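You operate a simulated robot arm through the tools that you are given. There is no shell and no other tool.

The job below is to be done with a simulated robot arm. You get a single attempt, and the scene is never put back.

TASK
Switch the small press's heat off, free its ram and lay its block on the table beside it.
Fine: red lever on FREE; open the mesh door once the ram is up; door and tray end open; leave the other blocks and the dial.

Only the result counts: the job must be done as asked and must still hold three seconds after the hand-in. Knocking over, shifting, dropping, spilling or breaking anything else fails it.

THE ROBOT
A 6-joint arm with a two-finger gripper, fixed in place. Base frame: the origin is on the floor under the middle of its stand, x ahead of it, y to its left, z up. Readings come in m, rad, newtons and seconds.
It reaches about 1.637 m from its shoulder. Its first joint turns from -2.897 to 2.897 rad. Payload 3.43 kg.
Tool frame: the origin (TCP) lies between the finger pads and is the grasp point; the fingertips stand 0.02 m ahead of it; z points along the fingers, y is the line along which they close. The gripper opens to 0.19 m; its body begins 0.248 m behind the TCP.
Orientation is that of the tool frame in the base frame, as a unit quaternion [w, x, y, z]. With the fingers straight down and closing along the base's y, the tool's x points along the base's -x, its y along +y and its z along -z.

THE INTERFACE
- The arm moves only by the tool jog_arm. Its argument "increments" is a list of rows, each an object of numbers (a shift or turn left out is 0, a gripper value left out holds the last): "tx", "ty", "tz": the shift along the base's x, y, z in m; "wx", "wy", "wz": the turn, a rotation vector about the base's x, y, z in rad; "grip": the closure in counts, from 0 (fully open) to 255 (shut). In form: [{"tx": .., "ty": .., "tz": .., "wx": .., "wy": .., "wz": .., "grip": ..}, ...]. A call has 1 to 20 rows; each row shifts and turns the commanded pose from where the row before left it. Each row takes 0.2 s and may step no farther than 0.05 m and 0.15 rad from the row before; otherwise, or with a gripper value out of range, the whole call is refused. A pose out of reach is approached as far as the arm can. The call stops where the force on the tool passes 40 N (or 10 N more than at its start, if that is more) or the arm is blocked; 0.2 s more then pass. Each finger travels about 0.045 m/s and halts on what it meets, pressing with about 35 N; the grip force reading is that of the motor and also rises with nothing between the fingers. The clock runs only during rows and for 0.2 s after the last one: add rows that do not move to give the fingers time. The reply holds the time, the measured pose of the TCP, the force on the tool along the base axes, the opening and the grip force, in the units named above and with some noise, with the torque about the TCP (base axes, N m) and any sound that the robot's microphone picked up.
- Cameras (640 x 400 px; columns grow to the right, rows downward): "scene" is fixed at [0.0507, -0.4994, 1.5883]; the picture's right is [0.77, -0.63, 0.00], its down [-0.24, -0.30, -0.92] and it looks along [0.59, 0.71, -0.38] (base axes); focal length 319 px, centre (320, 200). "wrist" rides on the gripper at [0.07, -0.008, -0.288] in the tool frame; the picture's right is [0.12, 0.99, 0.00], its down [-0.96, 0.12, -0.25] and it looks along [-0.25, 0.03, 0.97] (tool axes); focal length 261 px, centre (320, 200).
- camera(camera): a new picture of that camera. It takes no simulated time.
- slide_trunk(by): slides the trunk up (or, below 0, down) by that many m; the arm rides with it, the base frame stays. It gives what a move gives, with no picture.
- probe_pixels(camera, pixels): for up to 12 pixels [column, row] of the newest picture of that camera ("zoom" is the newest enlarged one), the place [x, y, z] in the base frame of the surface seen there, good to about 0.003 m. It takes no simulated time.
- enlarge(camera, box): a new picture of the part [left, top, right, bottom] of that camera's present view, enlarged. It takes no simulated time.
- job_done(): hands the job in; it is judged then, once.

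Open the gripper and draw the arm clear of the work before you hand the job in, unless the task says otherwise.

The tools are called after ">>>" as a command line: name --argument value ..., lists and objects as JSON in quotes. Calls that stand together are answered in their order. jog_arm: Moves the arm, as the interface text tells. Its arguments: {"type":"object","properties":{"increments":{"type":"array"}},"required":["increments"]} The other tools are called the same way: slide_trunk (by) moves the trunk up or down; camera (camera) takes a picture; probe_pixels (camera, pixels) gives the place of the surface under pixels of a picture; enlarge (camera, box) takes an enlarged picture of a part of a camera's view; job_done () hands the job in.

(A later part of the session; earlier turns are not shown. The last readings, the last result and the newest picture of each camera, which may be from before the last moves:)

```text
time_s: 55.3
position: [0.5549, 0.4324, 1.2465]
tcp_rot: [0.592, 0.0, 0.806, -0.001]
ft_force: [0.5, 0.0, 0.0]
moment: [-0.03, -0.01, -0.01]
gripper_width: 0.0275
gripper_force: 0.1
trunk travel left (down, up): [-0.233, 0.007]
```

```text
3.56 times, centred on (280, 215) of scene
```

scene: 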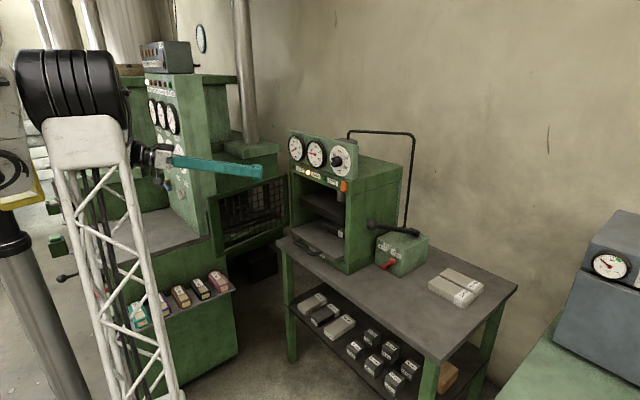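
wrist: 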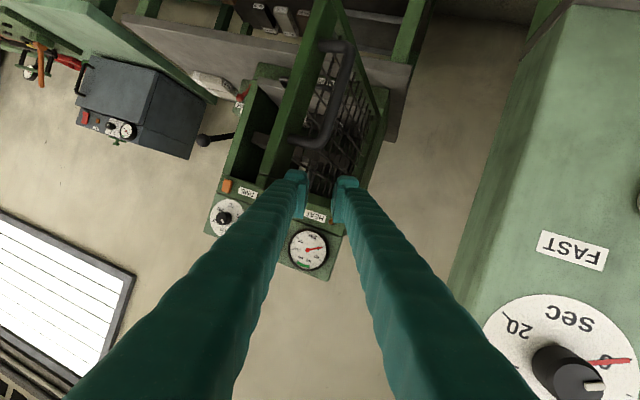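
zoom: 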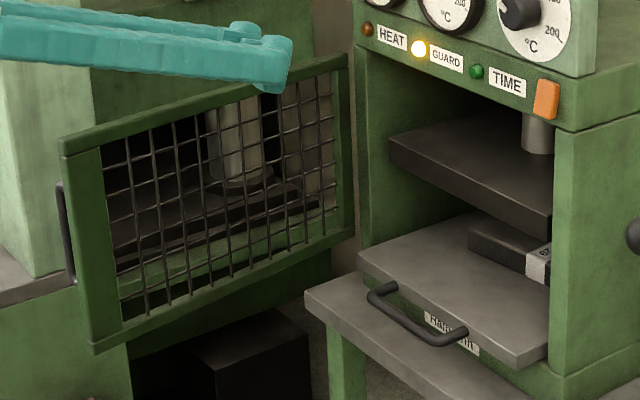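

>>> probe_pixels --camera "zoom" --pixels '[[75, 150], [90, 250], [345, 75], [345, 220], [480, 255], [538, 270], [545, 245], [500, 230], [545, 345], [365, 260], [430, 320], [450, 270]]'

>>> enlarge --camera "scene" --box '[300, 200, 360, 260]'

```text
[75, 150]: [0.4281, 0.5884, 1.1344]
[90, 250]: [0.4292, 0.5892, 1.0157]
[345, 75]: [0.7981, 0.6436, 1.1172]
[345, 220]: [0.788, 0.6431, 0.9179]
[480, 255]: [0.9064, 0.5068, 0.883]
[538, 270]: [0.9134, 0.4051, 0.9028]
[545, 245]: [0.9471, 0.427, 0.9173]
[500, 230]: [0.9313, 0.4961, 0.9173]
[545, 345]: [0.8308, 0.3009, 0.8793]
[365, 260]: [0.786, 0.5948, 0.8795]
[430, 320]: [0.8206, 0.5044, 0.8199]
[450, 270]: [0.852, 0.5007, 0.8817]
```

```text
6.67 times, centred on (330, 230) of scene
```

zoom: 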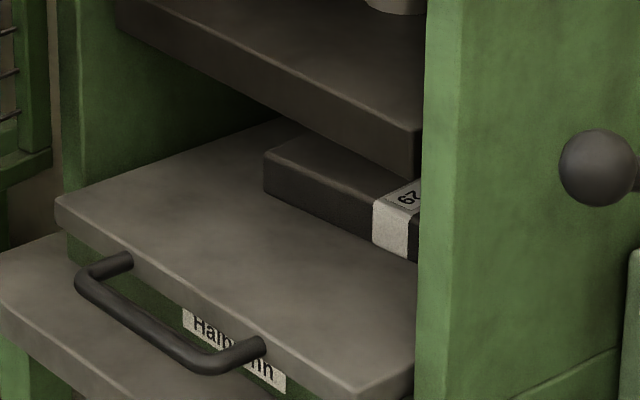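

The door stands at about 81°, the block (No 67 with a light band) lies on the tray. I lower the trunk again to work low, then nudge the door's inner face to about 90°.

>>> slide_trunk --by -0.2

>>> jog_arm --increments '[{"ty": 0.03}, {"ty": 0.03}, {"ty": 0.03}, {}]'

>>> camera --camera "scene"

>>> camera --camera "wrist"

```text
time_s: 57.5
position: [0.554, 0.4331, 1.0456]
tcp_rot: [0.592, 0.0, 0.806, -0.003]
ft_force: [0.1, 0.1, 0.2]
moment: [0.0, 0.0, 0.0]
gripper_width: 0.0276
gripper_force: 0.0
trunk travel left (down, up): [-0.033, 0.207]
```

```text
time_s: 58.5
position: [0.5558, 0.5246, 1.045]
tcp_rot: [0.592, -0.001, 0.806, -0.003]
ft_force: [-1.1, 0.1, -0.4]
moment: [-0.01, -0.03, -0.01]
gripper_width: 0.0276
gripper_force: 0.1
trunk travel left (down, up): [-0.033, 0.207]
```

```text
taken
```

scene: 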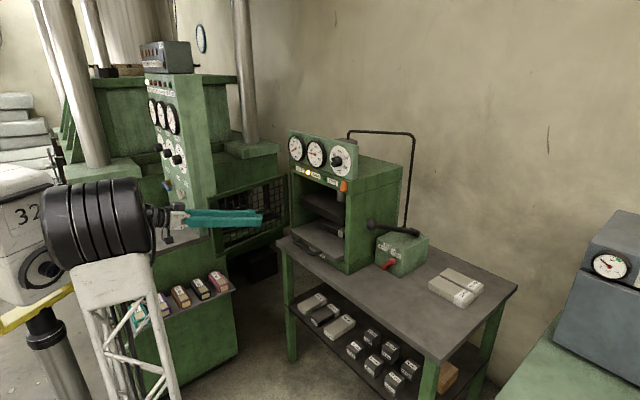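

```text
taken
```

wrist: 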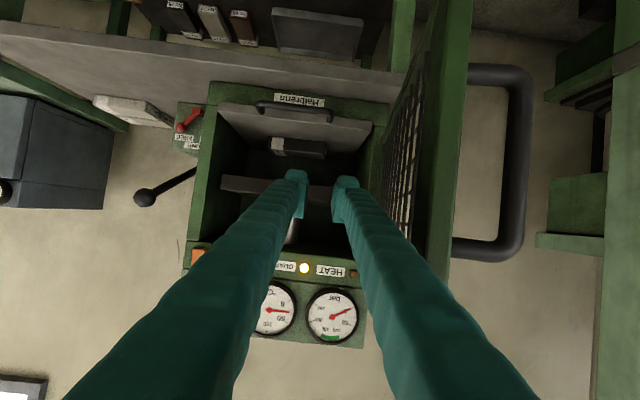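

The left finger is beside the door's inner face. I push gently in +y.

>>> jog_arm --increments '[{"ty": 0.012}, {"ty": 0.012}, {"ty": 0.012}, {"ty": 0.012}, {"ty": 0.012}, {}]'

>>> enlarge --camera "scene" --box '[130, 140, 370, 290]'

```text
time_s: 59.9
position: [0.5547, 0.5816, 1.0466]
tcp_rot: [0.592, 0.001, 0.806, -0.002]
ft_force: [-0.9, -0.8, 0.4]
moment: [0.0, 0.01, 0.02]
gripper_width: 0.0277
gripper_force: 0.1
trunk travel left (down, up): [-0.033, 0.207]
```

```text
2.67 times, centred on (250, 215) of scene
```

zoom: 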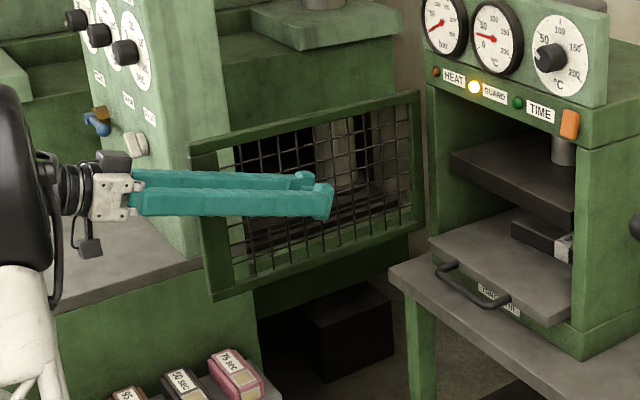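

I probe the door edge again to see the angle reached.

>>> probe_pixels --camera "zoom" --pixels '[[205, 170], [215, 280], [415, 110], [415, 210], [200, 150], [410, 97]]'

>>> jog_arm --increments '[{"ty": 0.01}, {"ty": 0.01}, {"ty": 0.01}, {}]'

>>> enlarge --camera "scene" --box '[130, 140, 370, 290]'

```text
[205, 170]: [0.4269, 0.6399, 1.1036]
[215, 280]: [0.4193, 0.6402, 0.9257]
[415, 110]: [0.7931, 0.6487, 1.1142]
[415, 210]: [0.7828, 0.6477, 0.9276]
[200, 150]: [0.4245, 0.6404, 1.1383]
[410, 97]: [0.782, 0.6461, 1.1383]
```

```text
time_s: 60.9
position: [0.5653, 0.602, 1.0498]
tcp_rot: [0.592, 0.01, 0.806, -0.006]
ft_force: [0.5, 0.0, -0.3]
moment: [0.04, -0.02, 0.03]
gripper_width: 0.0274
gripper_force: 0.1
trunk travel left (down, up): [-0.033, 0.207]
```

```text
2.67 times, centred on (250, 215) of scene
```

zoom: 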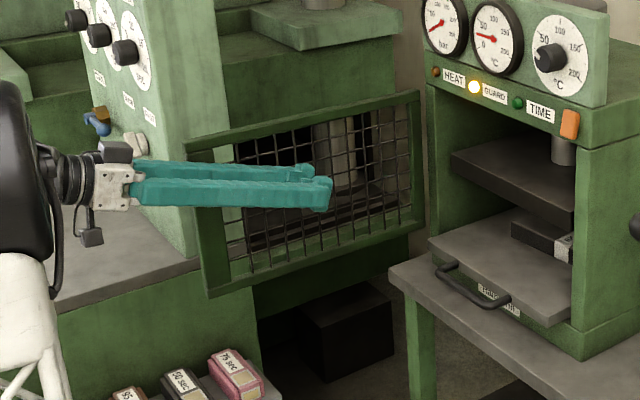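

The door is now at about 90° or a bit more. I draw the finger away from it and roll the tool a quarter turn so the fingers close vertically for the tray's horizontal handle.

>>> jog_arm --increments '[{"ty": -0.03}, {"ty": -0.04}, {"ty": -0.04}, {"ty": -0.035}, {"wx": -0.1364, "wz": 0.0426}, {"wx": -0.1364, "wz": 0.0426}, {"wx": -0.1364, "wz": 0.0426}, {"wx": -0.1364, "wz": 0.0426}, {"wx": -0.1364, "wz": 0.0426}, {"wx": -0.1364, "wz": 0.0426}, {}]'

>>> camera --camera "scene"

```text
time_s: 63.2
position: [0.5537, 0.4683, 1.0459]
tcp_rot: [0.538, -0.336, 0.732, -0.249]
ft_force: [0.0, 0.6, 0.5]
moment: [0.02, -0.01, 0.02]
gripper_width: 0.0277
gripper_force: 0.1
trunk travel left (down, up): [-0.033, 0.207]
```

```text
taken
```

scene: 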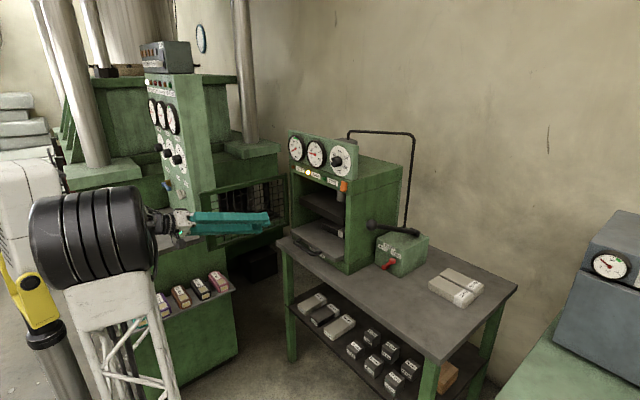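

Rolling works. I finish the quarter turn and open the fingers for the handle.

>>> jog_arm --increments '[{"wx": -0.1364, "wz": 0.0426, "grip": 175}, {"wx": -0.1364, "wz": 0.0426}, {"wx": -0.1364, "wz": 0.0426}, {"wx": -0.1364, "wz": 0.0426}, {"wx": -0.1364, "wz": 0.0426}, {}]'

>>> camera --camera "wrist"

>>> enlarge --camera "scene" --box '[130, 140, 370, 290]'

```text
time_s: 64.7
position: [0.5544, 0.4689, 1.0459]
tcp_rot: [-0.418, 0.571, -0.567, 0.423]
ft_force: [0.0, -0.6, -0.3]
moment: [0.01, -0.02, 0.01]
gripper_width: 0.0596
gripper_force: 0.0
trunk travel left (down, up): [-0.033, 0.207]
```

```text
taken
```

wrist: 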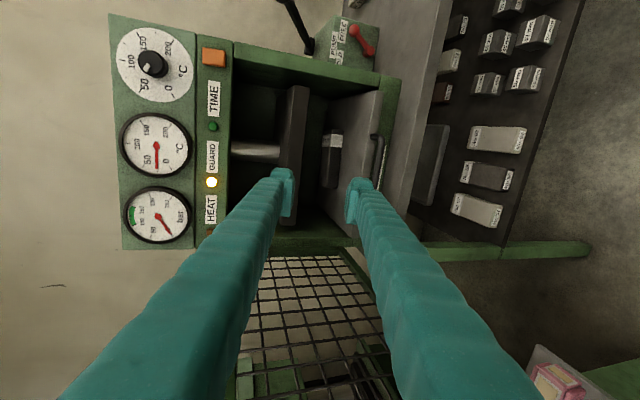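

```text
2.67 times, centred on (250, 215) of scene
```

zoom: 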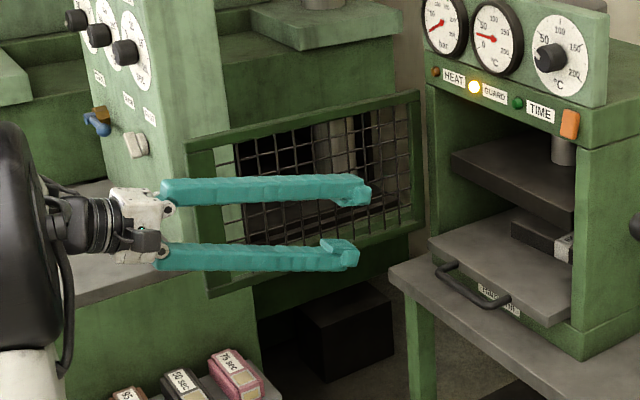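

The fingers now close vertically. I measure the tray handle and tray from this view.

>>> enlarge --camera "wrist" --box '[300, 80, 420, 220]'

```text
2.86 times, centred on (360, 150) of wrist
```

zoom: 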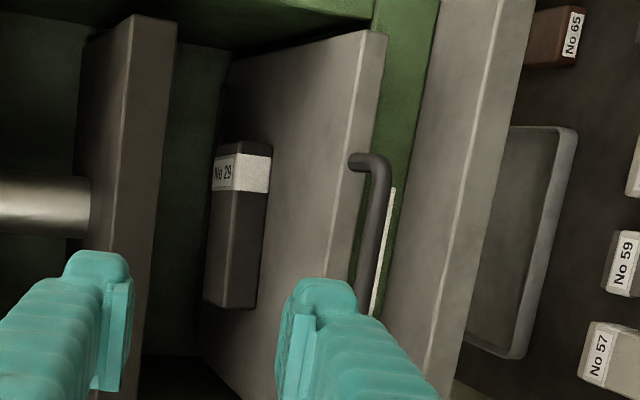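

The block reads "No 29". I probe handle, tray edge and block corners.

>>> probe_pixels --camera "zoom" --pixels '[[375, 200], [365, 260], [355, 160], [383, 180], [360, 60], [370, 100], [330, 100], [215, 160], [268, 160], [207, 295], [250, 300], [240, 225]]'

```text
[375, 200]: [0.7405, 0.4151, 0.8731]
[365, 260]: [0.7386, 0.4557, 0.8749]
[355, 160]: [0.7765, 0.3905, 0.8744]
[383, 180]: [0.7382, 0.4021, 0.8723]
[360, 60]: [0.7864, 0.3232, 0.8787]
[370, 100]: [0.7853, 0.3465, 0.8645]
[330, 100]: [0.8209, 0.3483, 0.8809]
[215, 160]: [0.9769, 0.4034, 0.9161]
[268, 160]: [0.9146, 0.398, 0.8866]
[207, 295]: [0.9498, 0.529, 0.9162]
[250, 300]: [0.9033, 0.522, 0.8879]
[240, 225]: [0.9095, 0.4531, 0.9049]
```

The tray handle bar is at about x 0.745, z 0.873, y 0.39–0.53. I come down to a point 0.1 m short of it along the finger direction.

>>> jog_arm --increments '[{"tx": 0.0214, "ty": -0.002, "tz": -0.035}, {"tx": 0.0214, "ty": -0.002, "tz": -0.035}, {"tx": 0.0214, "ty": -0.003, "tz": -0.035}, {"tx": 0.0214, "ty": -0.002, "tz": -0.0345}, {}]'

>>> camera --camera "wrist"

>>> enlarge --camera "scene" --box '[220, 180, 370, 290]'

```text
time_s: 65.8
position: [0.6406, 0.4596, 0.9054]
tcp_rot: [-0.418, 0.569, -0.568, 0.422]
ft_force: [0.7, 1.0, -0.2]
moment: [0.02, 0.02, 0.01]
gripper_width: 0.0598
gripper_force: 0.0
trunk travel left (down, up): [-0.033, 0.207]
```

```text
taken
```

wrist: 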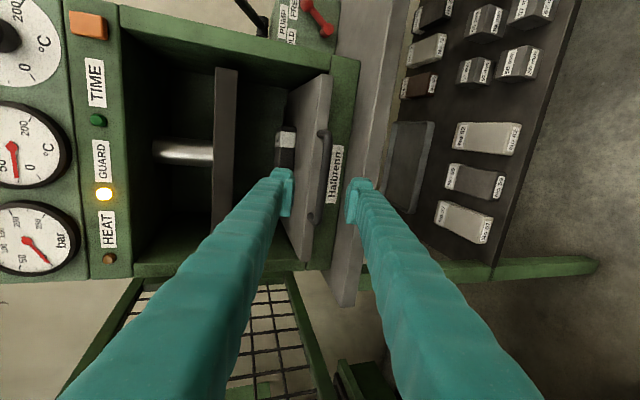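

```text
3.64 times, centred on (295, 235) of scene
```

zoom: 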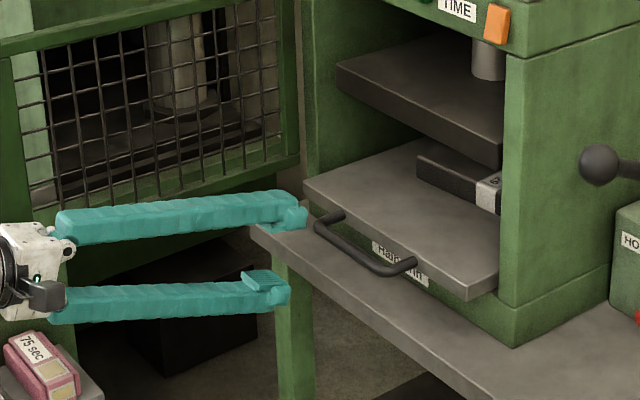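

The bar lies between the fingers' lines. I advance along the finger direction onto it.

>>> jog_arm --increments '[{"tx": 0.024, "tz": -0.0078}, {"tx": 0.024, "tz": -0.0078}, {"tx": 0.024, "tz": -0.0078}, {"tx": 0.0235, "tz": -0.0076}, {}]'

>>> enlarge --camera "wrist" --box '[240, 100, 400, 240]'

>>> enlarge --camera "scene" --box '[220, 180, 370, 290]'

```text
time_s: 67.0
position: [0.7367, 0.46, 0.8751]
tcp_rot: [-0.419, 0.57, -0.568, 0.421]
ft_force: [0.0, 0.3, 0.6]
moment: [-0.01, 0.02, 0.01]
gripper_width: 0.0597
gripper_force: 0.0
trunk travel left (down, up): [-0.033, 0.207]
```

```text
2.86 times, centred on (320, 170) of wrist
```

zoom: 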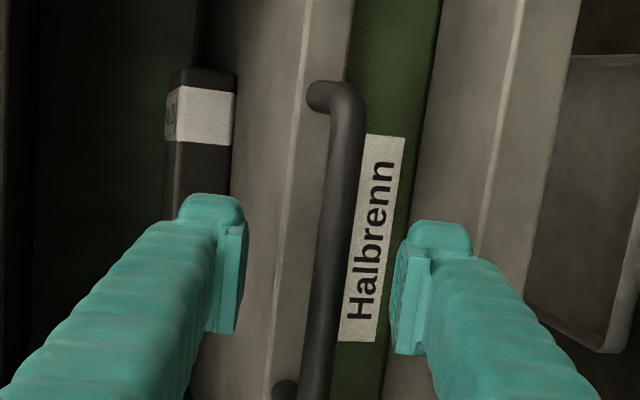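

```text
3.64 times, centred on (295, 235) of scene
```

zoom: 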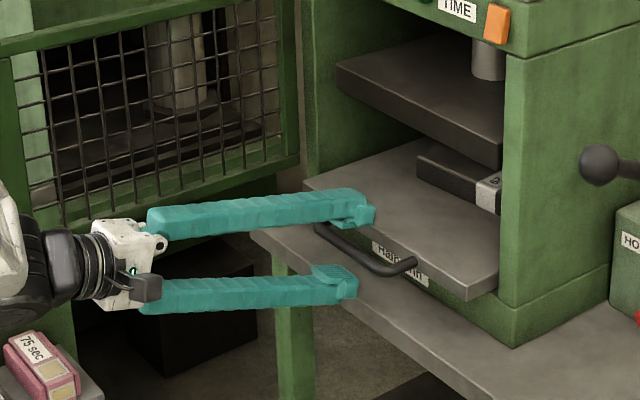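

The bar sits well between the fingers. I close on it.

>>> jog_arm --increments '[{"grip": 255}, {}, {}, {}, {}]'

```text
time_s: 68.4
position: [0.7346, 0.4608, 0.8718]
tcp_rot: [-0.416, 0.571, -0.569, 0.421]
ft_force: [-1.1, 4.7, -9.7]
moment: [1.12, 0.09, -0.17]
gripper_width: 0.0124
gripper_force: 44.9
trunk travel left (down, up): [-0.033, 0.207]
stopped in row 5: the force on the tool passed its limit at 42 N (the readings are from after the stop); the commanded pose is now the measured one
```

Held at 0.0124 opening. I pull the tray straight out, gently at first so the block stays put.

>>> jog_arm --increments '[{"tx": -0.006}, {"tx": -0.01}, {"tx": -0.014}, {"tx": -0.014}, {"tx": -0.01}, {"tx": -0.006}, {}]'

>>> enlarge --camera "scene" --box '[200, 170, 380, 300]'

```text
time_s: 70.0
position: [0.676, 0.4606, 0.8721]
tcp_rot: [-0.416, 0.571, -0.568, 0.422]
ft_force: [3.7, 10.3, -19.5]
moment: [1.01, 0.15, -0.38]
gripper_width: 0.0126
gripper_force: 44.7
trunk travel left (down, up): [-0.033, 0.207]
```

```text
3.08 times, centred on (290, 235) of scene
```

zoom: 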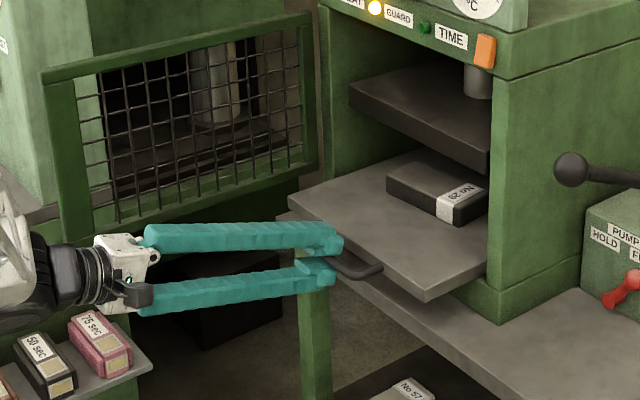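

The tray came out 0.06 m with the block on it. I keep pulling.

>>> jog_arm --increments '[{"tx": -0.006, "tz": -0.001}, {"tx": -0.012}, {"tx": -0.016}, {"tx": -0.016}, {"tx": -0.016}, {"tx": -0.012}, {"tx": -0.006}, {}]'

>>> enlarge --camera "scene" --box '[200, 170, 380, 300]'

```text
time_s: 71.8
position: [0.5913, 0.46, 0.8722]
tcp_rot: [-0.417, 0.57, -0.568, 0.422]
ft_force: [3.6, 10.4, -0.4]
moment: [0.86, 0.03, -0.88]
gripper_width: 0.0125
gripper_force: 45.3
trunk travel left (down, up): [-0.033, 0.207]
```

```text
3.08 times, centred on (290, 235) of scene
```

zoom: 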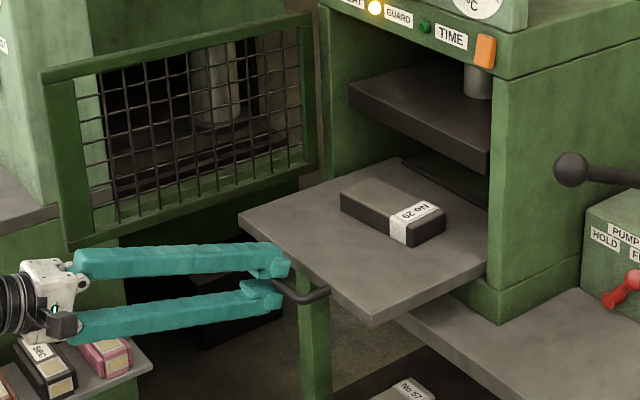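

The tray is out about 0.14 m and its rear edge shows near zoom (405,160). I probe the tray and block to decide how much farther is safe.

>>> probe_pixels --camera "zoom" --pixels '[[400, 165], [440, 185], [245, 220], [372, 315], [480, 265], [345, 195], [398, 240], [442, 225], [375, 182], [412, 165], [470, 205], [430, 230]]'

>>> camera --camera "wrist"

```text
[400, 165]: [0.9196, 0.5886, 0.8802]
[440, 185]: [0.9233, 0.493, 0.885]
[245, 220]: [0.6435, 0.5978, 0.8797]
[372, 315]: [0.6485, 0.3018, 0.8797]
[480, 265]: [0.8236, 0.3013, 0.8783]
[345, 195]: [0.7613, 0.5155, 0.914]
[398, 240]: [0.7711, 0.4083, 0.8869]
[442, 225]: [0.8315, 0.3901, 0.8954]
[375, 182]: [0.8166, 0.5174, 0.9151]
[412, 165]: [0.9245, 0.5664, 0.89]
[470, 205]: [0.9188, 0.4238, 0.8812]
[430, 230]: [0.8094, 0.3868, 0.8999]
```

```text
taken
```

wrist: 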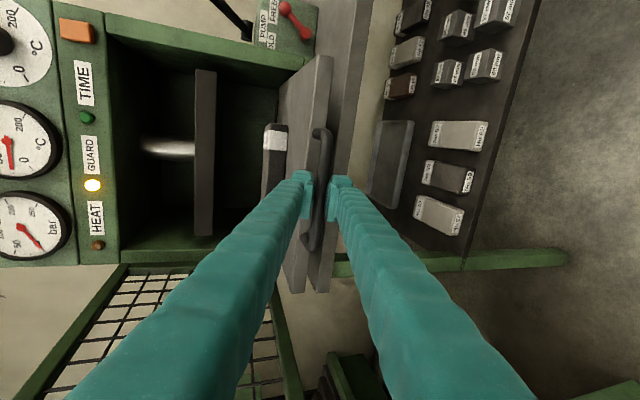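

The tray is 0.275 m deep (now x 0.645–0.92) and puts no weight on the gripper, so it runs in guides. I pull a little more, watching for its stop.

>>> jog_arm --increments '[{"tx": -0.006}, {"tx": -0.01}, {"tx": -0.01}, {"tx": -0.006}, {}]'

```text
time_s: 73.0
position: [0.56, 0.4608, 0.8722]
tcp_rot: [-0.417, 0.57, -0.569, 0.421]
ft_force: [4.2, 28.2, -8.7]
moment: [1.04, 0.1, -0.3]
gripper_width: 0.0127
gripper_force: 44.7
trunk travel left (down, up): [-0.033, 0.207]
```

Out 0.175 m with still no stop; I ease the side load and try a bit more.

>>> jog_arm --increments '[{"ty": 0.002}, {"tx": -0.006}, {"tx": -0.008}, {"tx": -0.006}, {}]'

>>> enlarge --camera "scene" --box '[200, 170, 380, 300]'

```text
time_s: 74.2
position: [0.5447, 0.4562, 0.8723]
tcp_rot: [0.415, -0.566, 0.571, -0.425]
ft_force: [3.0, 8.7, -0.2]
moment: [0.06, -0.02, 0.01]
gripper_width: 0.011
gripper_force: 44.4
trunk travel left (down, up): [-0.033, 0.207]
```

```text
3.08 times, centred on (290, 235) of scene
```

zoom: 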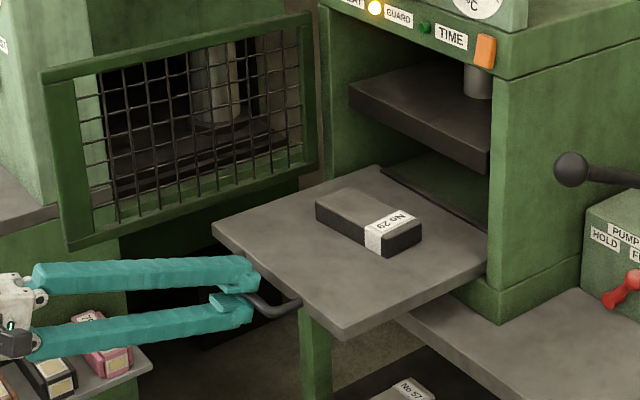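

The grip slipped a little (0.011), suggesting the tray's stop. I probe the tray front and block.

>>> probe_pixels --camera "zoom" --pixels '[[340, 330], [218, 225], [372, 172], [320, 205], [318, 212], [375, 245], [420, 235], [345, 192], [385, 215], [415, 215], [365, 235], [300, 300]]'

>>> enlarge --camera "scene" --box '[280, 210, 330, 250]'

```text
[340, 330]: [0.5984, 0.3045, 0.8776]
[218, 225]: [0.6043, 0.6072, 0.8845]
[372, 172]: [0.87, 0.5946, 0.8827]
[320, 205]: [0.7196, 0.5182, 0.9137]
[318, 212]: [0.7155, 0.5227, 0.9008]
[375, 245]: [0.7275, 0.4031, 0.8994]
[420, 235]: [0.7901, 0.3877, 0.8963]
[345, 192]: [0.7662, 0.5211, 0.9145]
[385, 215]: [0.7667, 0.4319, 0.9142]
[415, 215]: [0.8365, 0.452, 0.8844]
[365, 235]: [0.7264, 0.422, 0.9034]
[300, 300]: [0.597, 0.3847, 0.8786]
```

```text
10.00 times, centred on (305, 230) of scene
```

zoom: 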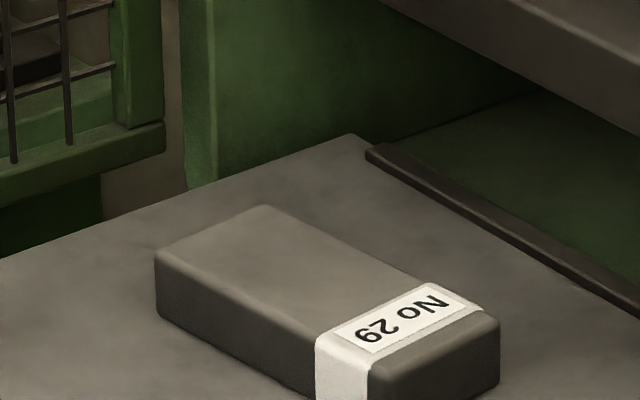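

The tray is fully out (front at x 0.598) and the block is in the open. I probe the block's corners for the grasp.

>>> probe_pixels --camera "zoom" --pixels '[[262, 210], [162, 253], [325, 335], [372, 358], [490, 318], [430, 285], [160, 310], [320, 392], [375, 385], [495, 370], [300, 280], [140, 300]]'

```text
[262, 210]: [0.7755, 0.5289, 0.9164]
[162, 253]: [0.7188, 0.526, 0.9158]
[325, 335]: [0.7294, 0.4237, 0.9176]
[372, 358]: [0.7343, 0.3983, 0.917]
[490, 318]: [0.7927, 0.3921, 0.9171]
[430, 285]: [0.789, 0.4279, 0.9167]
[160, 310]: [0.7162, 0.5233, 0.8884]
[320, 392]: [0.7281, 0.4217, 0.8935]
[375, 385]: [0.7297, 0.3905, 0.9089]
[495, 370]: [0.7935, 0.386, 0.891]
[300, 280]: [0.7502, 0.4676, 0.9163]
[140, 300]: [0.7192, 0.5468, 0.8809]
```

The block's centre is about (0.755, 0.460), top z 0.9165, long side 0.138 along y turned about 6°. I release the tray handle and back off a little along the finger direction.

>>> jog_arm --increments '[{"grip": 190}, {}, {}]'

>>> jog_arm --increments '[{"tx": -0.0115, "tz": 0.0036}, {"tx": -0.0115, "tz": 0.0036}, {}]'

>>> enlarge --camera "scene" --box '[200, 170, 380, 300]'

```text
time_s: 75.0
position: [0.542, 0.4582, 0.8711]
tcp_rot: [0.416, -0.569, 0.57, -0.423]
ft_force: [-0.3, 0.5, 0.3]
moment: [0.01, 0.0, 0.01]
gripper_width: 0.0485
gripper_force: 0.0
trunk travel left (down, up): [-0.033, 0.207]
```

```text
time_s: 75.8
position: [0.5228, 0.453, 0.8842]
tcp_rot: [0.418, -0.565, 0.574, -0.422]
ft_force: [0.5, -0.4, 0.5]
moment: [-0.01, 0.02, 0.0]
gripper_width: 0.0483
gripper_force: 0.1
trunk travel left (down, up): [-0.033, 0.207]
```

```text
3.08 times, centred on (290, 235) of scene
```

zoom: 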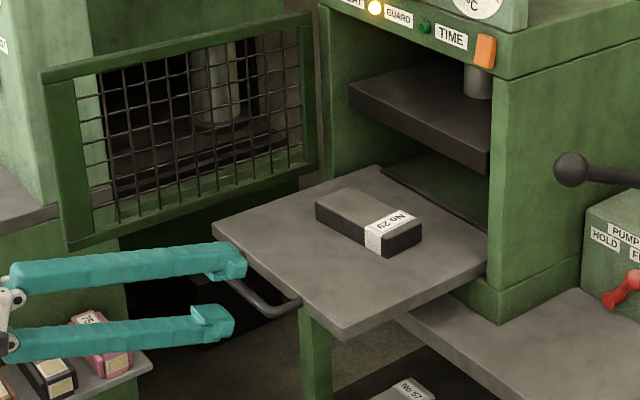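

The tray stays put. I back off one more centimetre and then lift straight up.

>>> jog_arm --increments '[{"tx": -0.01, "tz": 0.002}, {"tz": 0.03}, {"tz": 0.04}, {"tz": 0.04}, {}]'

>>> camera --camera "scene"

```text
time_s: 77.0
position: [0.5068, 0.461, 0.9892]
tcp_rot: [-0.416, 0.572, -0.567, 0.422]
ft_force: [0.6, 0.6, -0.2]
moment: [0.01, -0.02, -0.01]
gripper_width: 0.0483
gripper_force: 0.0
trunk travel left (down, up): [-0.033, 0.207]
```

```text
taken
```

scene: 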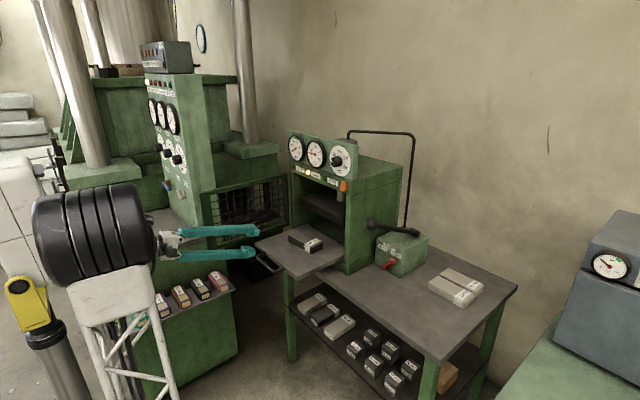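

I unroll the tool while rising and moving slightly forward.

>>> jog_arm --increments '[{"wx": 0.1364, "wz": -0.0426, "tx": 0.006, "tz": 0.01}, {"wx": 0.1364, "wz": -0.0426, "tx": 0.006, "tz": 0.01}, {"wx": 0.1364, "wz": -0.0426, "tx": 0.006, "tz": 0.01}, {"wx": 0.1364, "wz": -0.0426, "tx": 0.006, "tz": 0.01}, {"wx": 0.1364, "wz": -0.0426, "tx": 0.006, "tz": 0.01}, {"wx": 0.1364, "wz": -0.0426, "tx": 0.006, "tz": 0.01}, {"wx": 0.1364, "wz": -0.0426, "tx": 0.006, "tz": 0.01}, {"wx": 0.1364, "wz": -0.0426, "tx": 0.006, "tz": 0.01}, {"wx": 0.1364, "wz": -0.0426, "tx": 0.006, "tz": 0.01}, {"wx": 0.1364, "wz": -0.0426, "tx": 0.006, "tz": 0.01}, {"wx": 0.1364, "wz": -0.0426, "tx": 0.006, "tz": 0.01}, {}]'

```text
time_s: 79.6
position: [0.5721, 0.4604, 1.1009]
tcp_rot: [0.591, 0.0, 0.807, -0.002]
ft_force: [0.1, -0.6, 0.4]
moment: [-0.03, -0.02, -0.02]
gripper_width: 0.0485
gripper_force: 0.0
trunk travel left (down, up): [-0.033, 0.207]
```

Now I pitch the tool down to about 25° from vertical, turn it 6° to match the block and open the fingers wide.

>>> jog_arm --increments '[{"wy": 0.139, "tx": 0.012, "grip": 25}, {"wy": 0.139, "tx": 0.012}, {"wy": 0.139, "tx": 0.012}, {"wy": 0.139, "tx": 0.012}, {"wy": 0.139, "tx": 0.012}, {"wy": 0.137, "tx": 0.012}, {"wz": 0.108, "tx": 0.012}, {}]'

>>> camera --camera "scene"

>>> camera --camera "wrist"

```text
time_s: 81.4
position: [0.6561, 0.4629, 1.1014]
tcp_rot: [0.214, -0.056, 0.975, 0.012]
ft_force: [-0.1, 0.4, -0.1]
moment: [-0.01, -0.02, 0.02]
gripper_width: 0.1713
gripper_force: 0.0
trunk travel left (down, up): [-0.033, 0.207]
```

```text
taken
```

scene: 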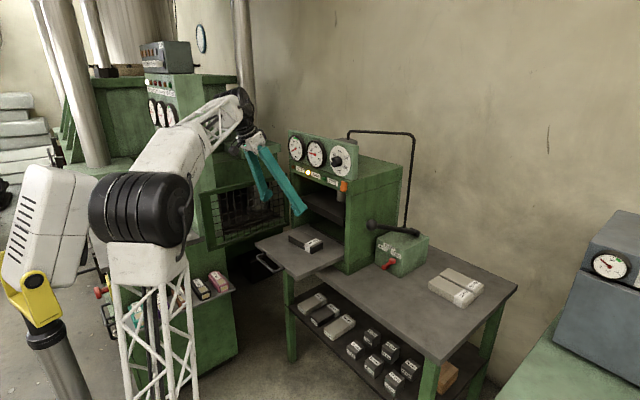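

```text
taken
```

wrist: 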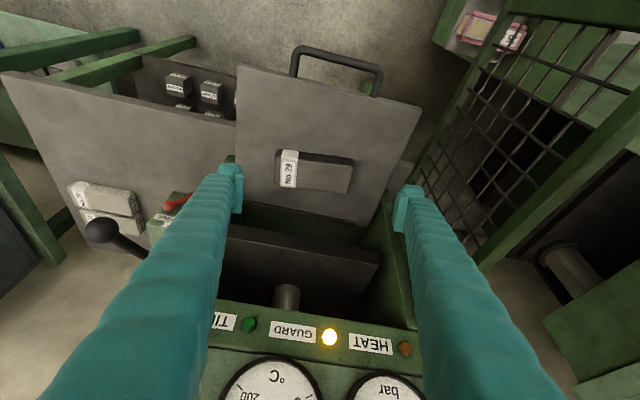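

The block lies between the finger lines. I move over it to z≈0.97 and check the alignment.

>>> jog_arm --increments '[{"tx": 0.033, "ty": -0.001, "tz": -0.033}, {"tx": 0.033, "ty": -0.001, "tz": -0.033}, {"tx": 0.033, "ty": -0.001, "tz": -0.033}, {"tz": -0.032}, {}]'

>>> camera --camera "wrist"

>>> enlarge --camera "scene" --box '[220, 140, 380, 280]'

```text
time_s: 82.6
position: [0.7553, 0.4581, 0.9704]
tcp_rot: [0.215, -0.055, 0.975, 0.012]
ft_force: [1.6, 0.2, 0.7]
moment: [-0.02, -0.02, -0.02]
gripper_width: 0.1715
gripper_force: 0.0
trunk travel left (down, up): [-0.033, 0.207]
```

```text
taken
```

wrist: 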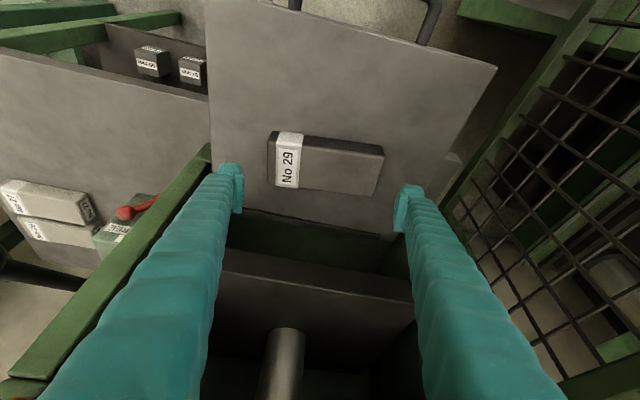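

```text
2.86 times, centred on (300, 210) of scene
```

zoom: 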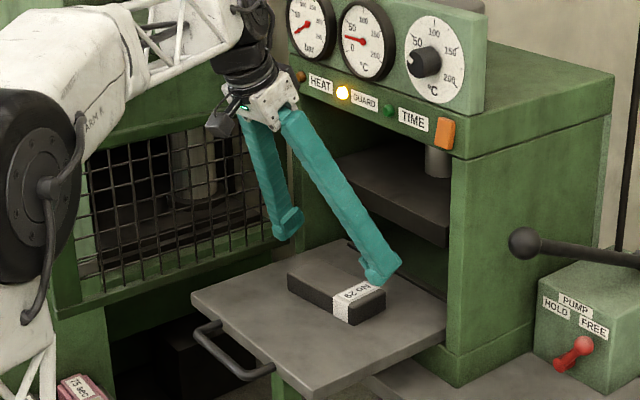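

The block is centred between the fingers within a couple of millimetres. I go down to z≈0.913, leaving the tips about 5 mm above the tray.

>>> jog_arm --increments '[{"tz": -0.02, "ty": 0.0015}, {"tz": -0.02}, {"tz": -0.012}, {"tz": -0.005}, {}]'

>>> camera --camera "wrist"

>>> enlarge --camera "scene" --box '[270, 190, 350, 260]'

```text
time_s: 83.8
position: [0.754, 0.4608, 0.9118]
tcp_rot: [0.216, -0.055, 0.975, 0.01]
ft_force: [-0.6, 0.1, -1.0]
moment: [0.02, 0.02, 0.02]
gripper_width: 0.1717
gripper_force: 0.0
trunk travel left (down, up): [-0.033, 0.207]
```

```text
taken
```

wrist: 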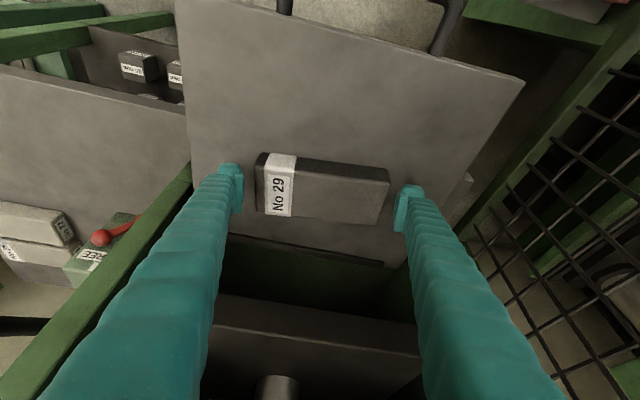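

```text
5.71 times, centred on (310, 225) of scene
```

zoom: 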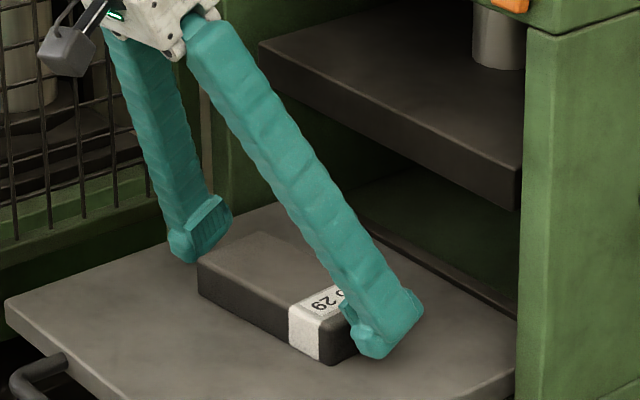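

The gaps are about even (slightly larger at the right end of the block). I shift 2 mm and close on the block.

>>> jog_arm --increments '[{"ty": 0.002}, {"grip": 120}, {}, {"grip": 255}, {}, {}, {}]'

>>> camera --camera "wrist"

```text
time_s: 85.4
position: [0.755, 0.4621, 0.9125]
tcp_rot: [0.215, -0.055, 0.975, 0.01]
ft_force: [-0.1, -1.6, 2.1]
moment: [-0.09, 0.04, 0.0]
gripper_width: 0.151
gripper_force: 35.0
trunk travel left (down, up): [-0.033, 0.207]
```

```text
taken
```

wrist: 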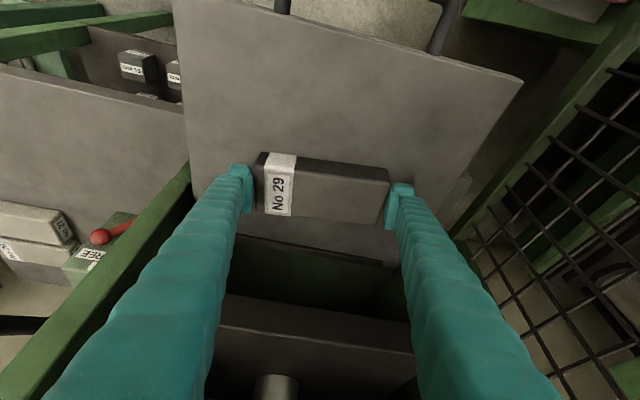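

Gripped at 0.151 with 35 N. I lift a few centimetres slowly and check.

>>> jog_arm --increments '[{"tz": 0.008}, {"tz": 0.012}, {"tz": 0.015}, {"tz": 0.015}, {}]'

>>> camera --camera "wrist"

>>> enlarge --camera "scene" --box '[250, 160, 370, 270]'

```text
time_s: 86.6
position: [0.7556, 0.4617, 0.9643]
tcp_rot: [0.215, -0.055, 0.975, 0.011]
ft_force: [0.1, -1.0, -4.9]
moment: [-0.01, -0.01, 0.01]
gripper_width: 0.1509
gripper_force: 35.1
trunk travel left (down, up): [-0.033, 0.207]
```

```text
taken
```

wrist: 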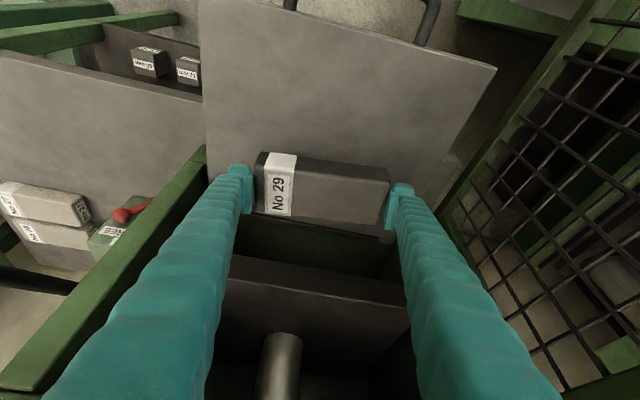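

```text
3.64 times, centred on (310, 215) of scene
```

zoom: 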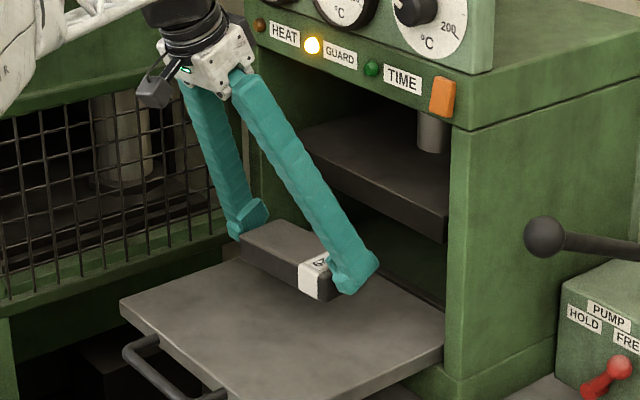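

The block (about 0.5 kg) is held firmly. I lift to z≈1.0, draw back from the press and carry it to the right, in front of the pump handle's ball.

>>> jog_arm --increments '[{"tz": 0.02}, {"tz": 0.02, "tx": -0.01}, {"tx": -0.025}, {"tx": -0.03}, {"tx": -0.03}, {"tx": -0.005, "ty": -0.02}, {"ty": -0.035}, {"ty": -0.04}, {"ty": -0.04}, {"ty": -0.04}, {"ty": -0.04}, {"ty": -0.04}, {}]'

>>> camera --camera "scene"

>>> camera --camera "wrist"

```text
time_s: 89.4
position: [0.6549, 0.2068, 1.0034]
tcp_rot: [0.216, -0.055, 0.975, 0.011]
ft_force: [-1.0, -0.5, -4.1]
moment: [-0.01, 0.02, -0.01]
gripper_width: 0.1509
gripper_force: 35.1
trunk travel left (down, up): [-0.033, 0.207]
```

```text
taken
```

scene: 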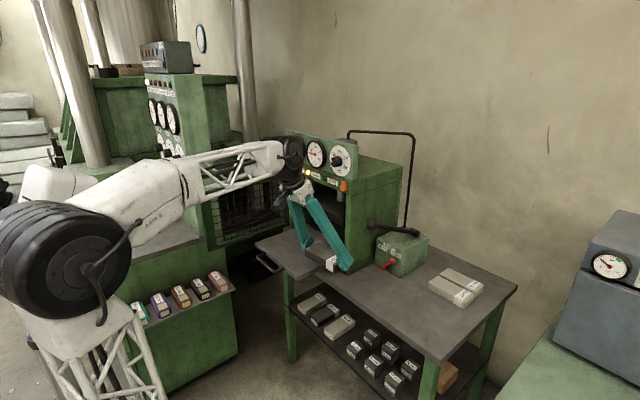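

```text
taken
```

wrist: 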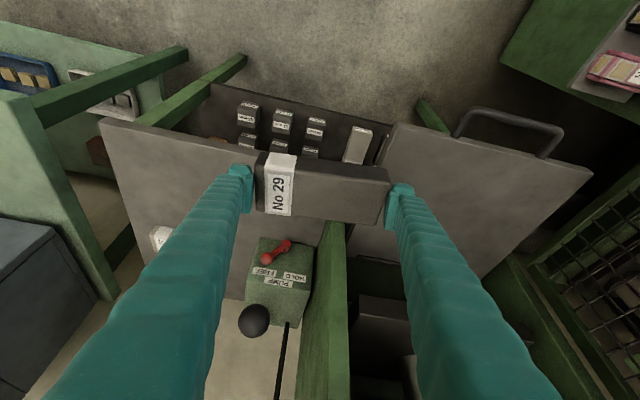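

The block rides steadily. I continue to the right until y≈0, still in front of the table.

>>> jog_arm --increments '[{"ty": -0.03}, {"ty": -0.04}, {"ty": -0.04}, {"ty": -0.04}, {"ty": -0.035}, {"ty": -0.02}, {}]'

>>> camera --camera "scene"

>>> camera --camera "wrist"

```text
time_s: 91.0
position: [0.6547, 0.0015, 1.0024]
tcp_rot: [0.214, -0.055, 0.975, 0.011]
ft_force: [0.4, -1.0, -3.0]
moment: [-0.07, 0.0, 0.0]
gripper_width: 0.1509
gripper_force: 34.6
trunk travel left (down, up): [-0.033, 0.207]
```

```text
taken
```

scene: 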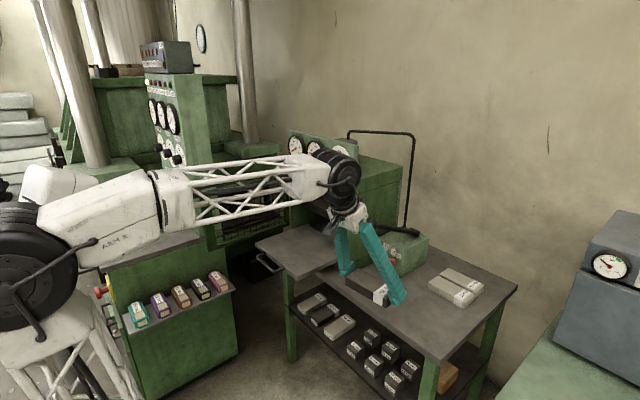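

```text
taken
```

wrist: 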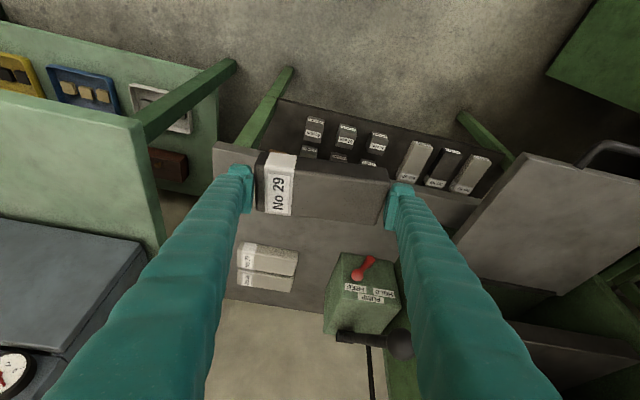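

Clear of the pump handle (its ball is at y≥0.135). I go forward over the table to x≈0.86 and down to z≈0.90.

>>> jog_arm --increments '[{"tx": 0.025}, {"tx": 0.04}, {"tx": 0.045}, {"tx": 0.045}, {"tx": 0.035, "tz": -0.01}, {"tx": 0.015, "tz": -0.03}, {"tz": -0.035}, {"tz": -0.025}, {}]'

>>> camera --camera "scene"

>>> camera --camera "wrist"

```text
time_s: 93.0
position: [0.8604, 0.0012, 0.9027]
tcp_rot: [0.214, -0.055, 0.975, 0.011]
ft_force: [0.4, -0.2, -4.0]
moment: [0.0, 0.03, 0.02]
gripper_width: 0.1503
gripper_force: 35.4
trunk travel left (down, up): [-0.033, 0.207]
```

```text
taken
```

scene: 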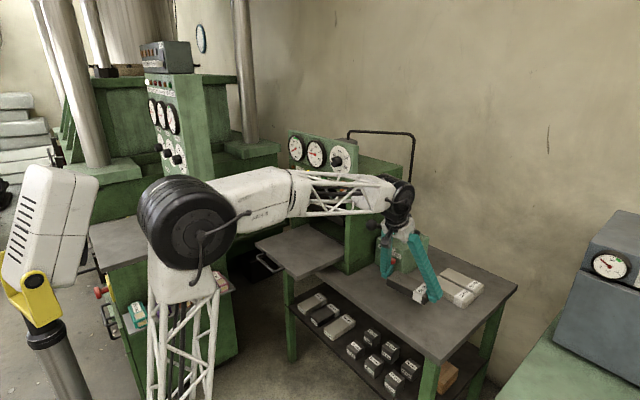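

```text
taken
```

wrist: 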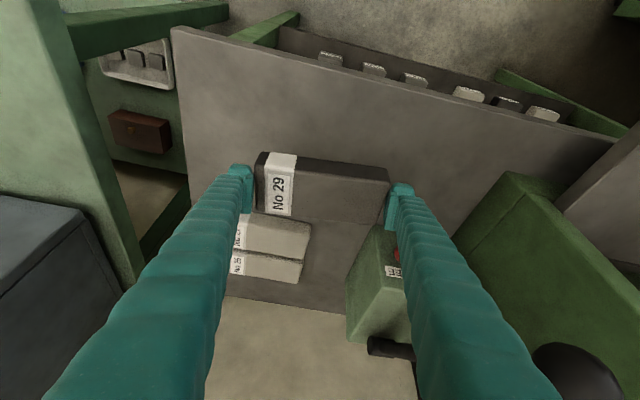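

The two other blocks lie just beyond in the picture (columns 230–312, rows 213–285). I probe them and the landing area before lowering.

>>> probe_pixels --camera "wrist" --pixels '[[255, 214], [309, 225], [243, 235], [300, 250], [300, 280], [320, 150], [220, 120], [430, 180], [350, 250], [265, 155], [385, 175], [575, 375]]'

```text
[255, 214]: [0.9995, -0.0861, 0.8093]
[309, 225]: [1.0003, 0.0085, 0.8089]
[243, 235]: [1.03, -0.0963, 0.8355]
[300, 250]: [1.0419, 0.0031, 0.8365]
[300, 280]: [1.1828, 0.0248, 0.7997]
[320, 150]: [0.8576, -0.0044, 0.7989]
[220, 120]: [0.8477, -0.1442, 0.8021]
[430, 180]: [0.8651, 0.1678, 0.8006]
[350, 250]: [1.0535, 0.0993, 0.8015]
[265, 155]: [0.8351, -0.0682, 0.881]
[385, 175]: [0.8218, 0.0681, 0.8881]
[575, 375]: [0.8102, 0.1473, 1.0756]
```

The others start at x≈1.0, so the landing spot (x 0.83–0.90) is free; table z is 0.800. I lower to just above the table.

>>> jog_arm --increments '[{"tz": -0.025}, {"tz": -0.02}, {"tz": -0.012}, {"tz": -0.006}, {}]'

>>> enlarge --camera "scene" --box '[360, 230, 460, 320]'

```text
time_s: 94.2
position: [0.8603, 0.0004, 0.841]
tcp_rot: [0.215, -0.055, 0.975, 0.01]
ft_force: [0.0, -0.1, -3.7]
moment: [-0.01, -0.02, -0.01]
gripper_width: 0.1507
gripper_force: 34.4
trunk travel left (down, up): [-0.033, 0.207]
```

```text
4.44 times, centred on (410, 275) of scene
```

zoom: 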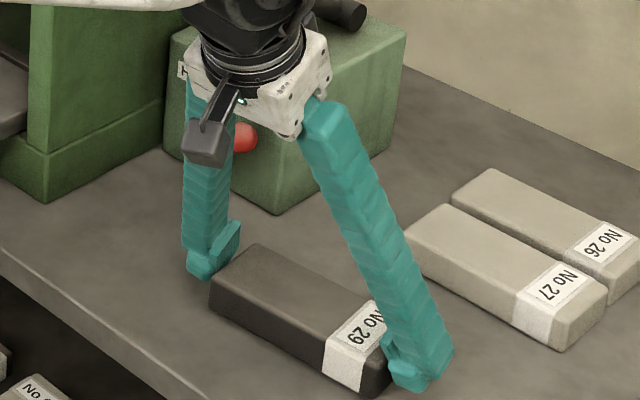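

About 8 mm above the table. I lower in 2 mm steps until the weight comes off.

>>> jog_arm --increments '[{"tz": -0.003}, {"tz": -0.002}, {"tz": -0.002}, {}]'

```text
time_s: 95.2
position: [0.8618, 0.0022, 0.8343]
tcp_rot: [0.216, -0.054, 0.975, 0.011]
ft_force: [-0.9, -1.2, 10.2]
moment: [0.23, -0.43, -0.09]
gripper_width: 0.1506
gripper_force: 34.4
trunk travel left (down, up): [-0.033, 0.207]
```

Contact with the table (10 N up). I open the fingers to let the block rest.

>>> jog_arm --increments '[{"grip": 40}, {"grip": 25}, {}, {}]'

>>> enlarge --camera "scene" --box '[360, 230, 460, 320]'

>>> camera --camera "wrist"

```text
time_s: 96.2
position: [0.8598, 0.0033, 0.8324]
tcp_rot: [0.215, -0.055, 0.975, 0.011]
ft_force: [-0.5, -0.1, 0.0]
moment: [-0.02, 0.01, -0.02]
gripper_width: 0.1715
gripper_force: 0.0
trunk travel left (down, up): [-0.033, 0.207]
```

```text
4.44 times, centred on (410, 275) of scene
```

zoom: 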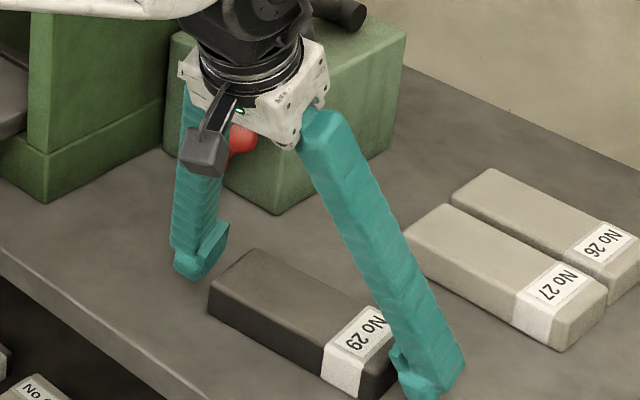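

```text
taken
```

wrist: 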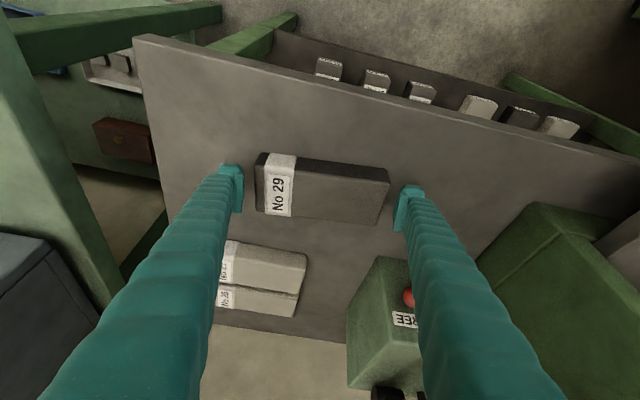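

The block lies flat on the table, fingers free on both ends. I lift straight up and then draw back in front of the table.

>>> jog_arm --increments '[{"tz": 0.015}, {"tz": 0.03}, {"tz": 0.035}, {"tx": -0.03, "tz": 0.02}, {"tx": -0.04, "tz": 0.02}, {"tx": -0.04, "tz": 0.02}, {"tx": -0.045}, {"tx": -0.045}, {}]'

>>> camera --camera "scene"

>>> camera --camera "wrist"

```text
time_s: 98.2
position: [0.6599, 0.0021, 0.973]
tcp_rot: [0.215, -0.055, 0.975, 0.011]
ft_force: [0.5, -0.3, -0.8]
moment: [0.02, 0.0, -0.01]
gripper_width: 0.1713
gripper_force: 0.0
trunk travel left (down, up): [-0.033, 0.207]
```

```text
taken
```

scene: 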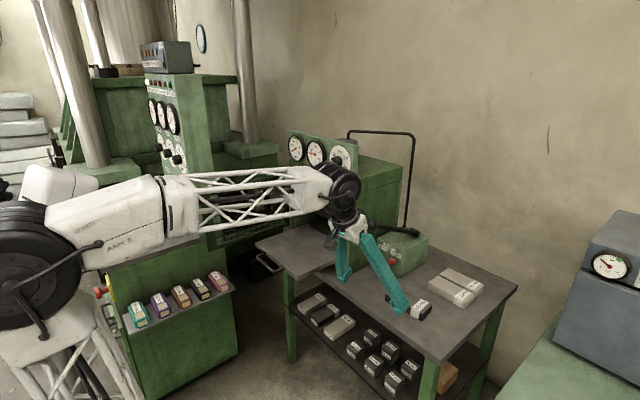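

```text
taken
```

wrist: 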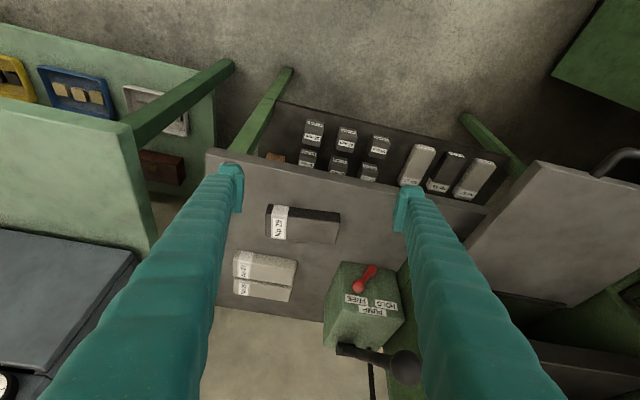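

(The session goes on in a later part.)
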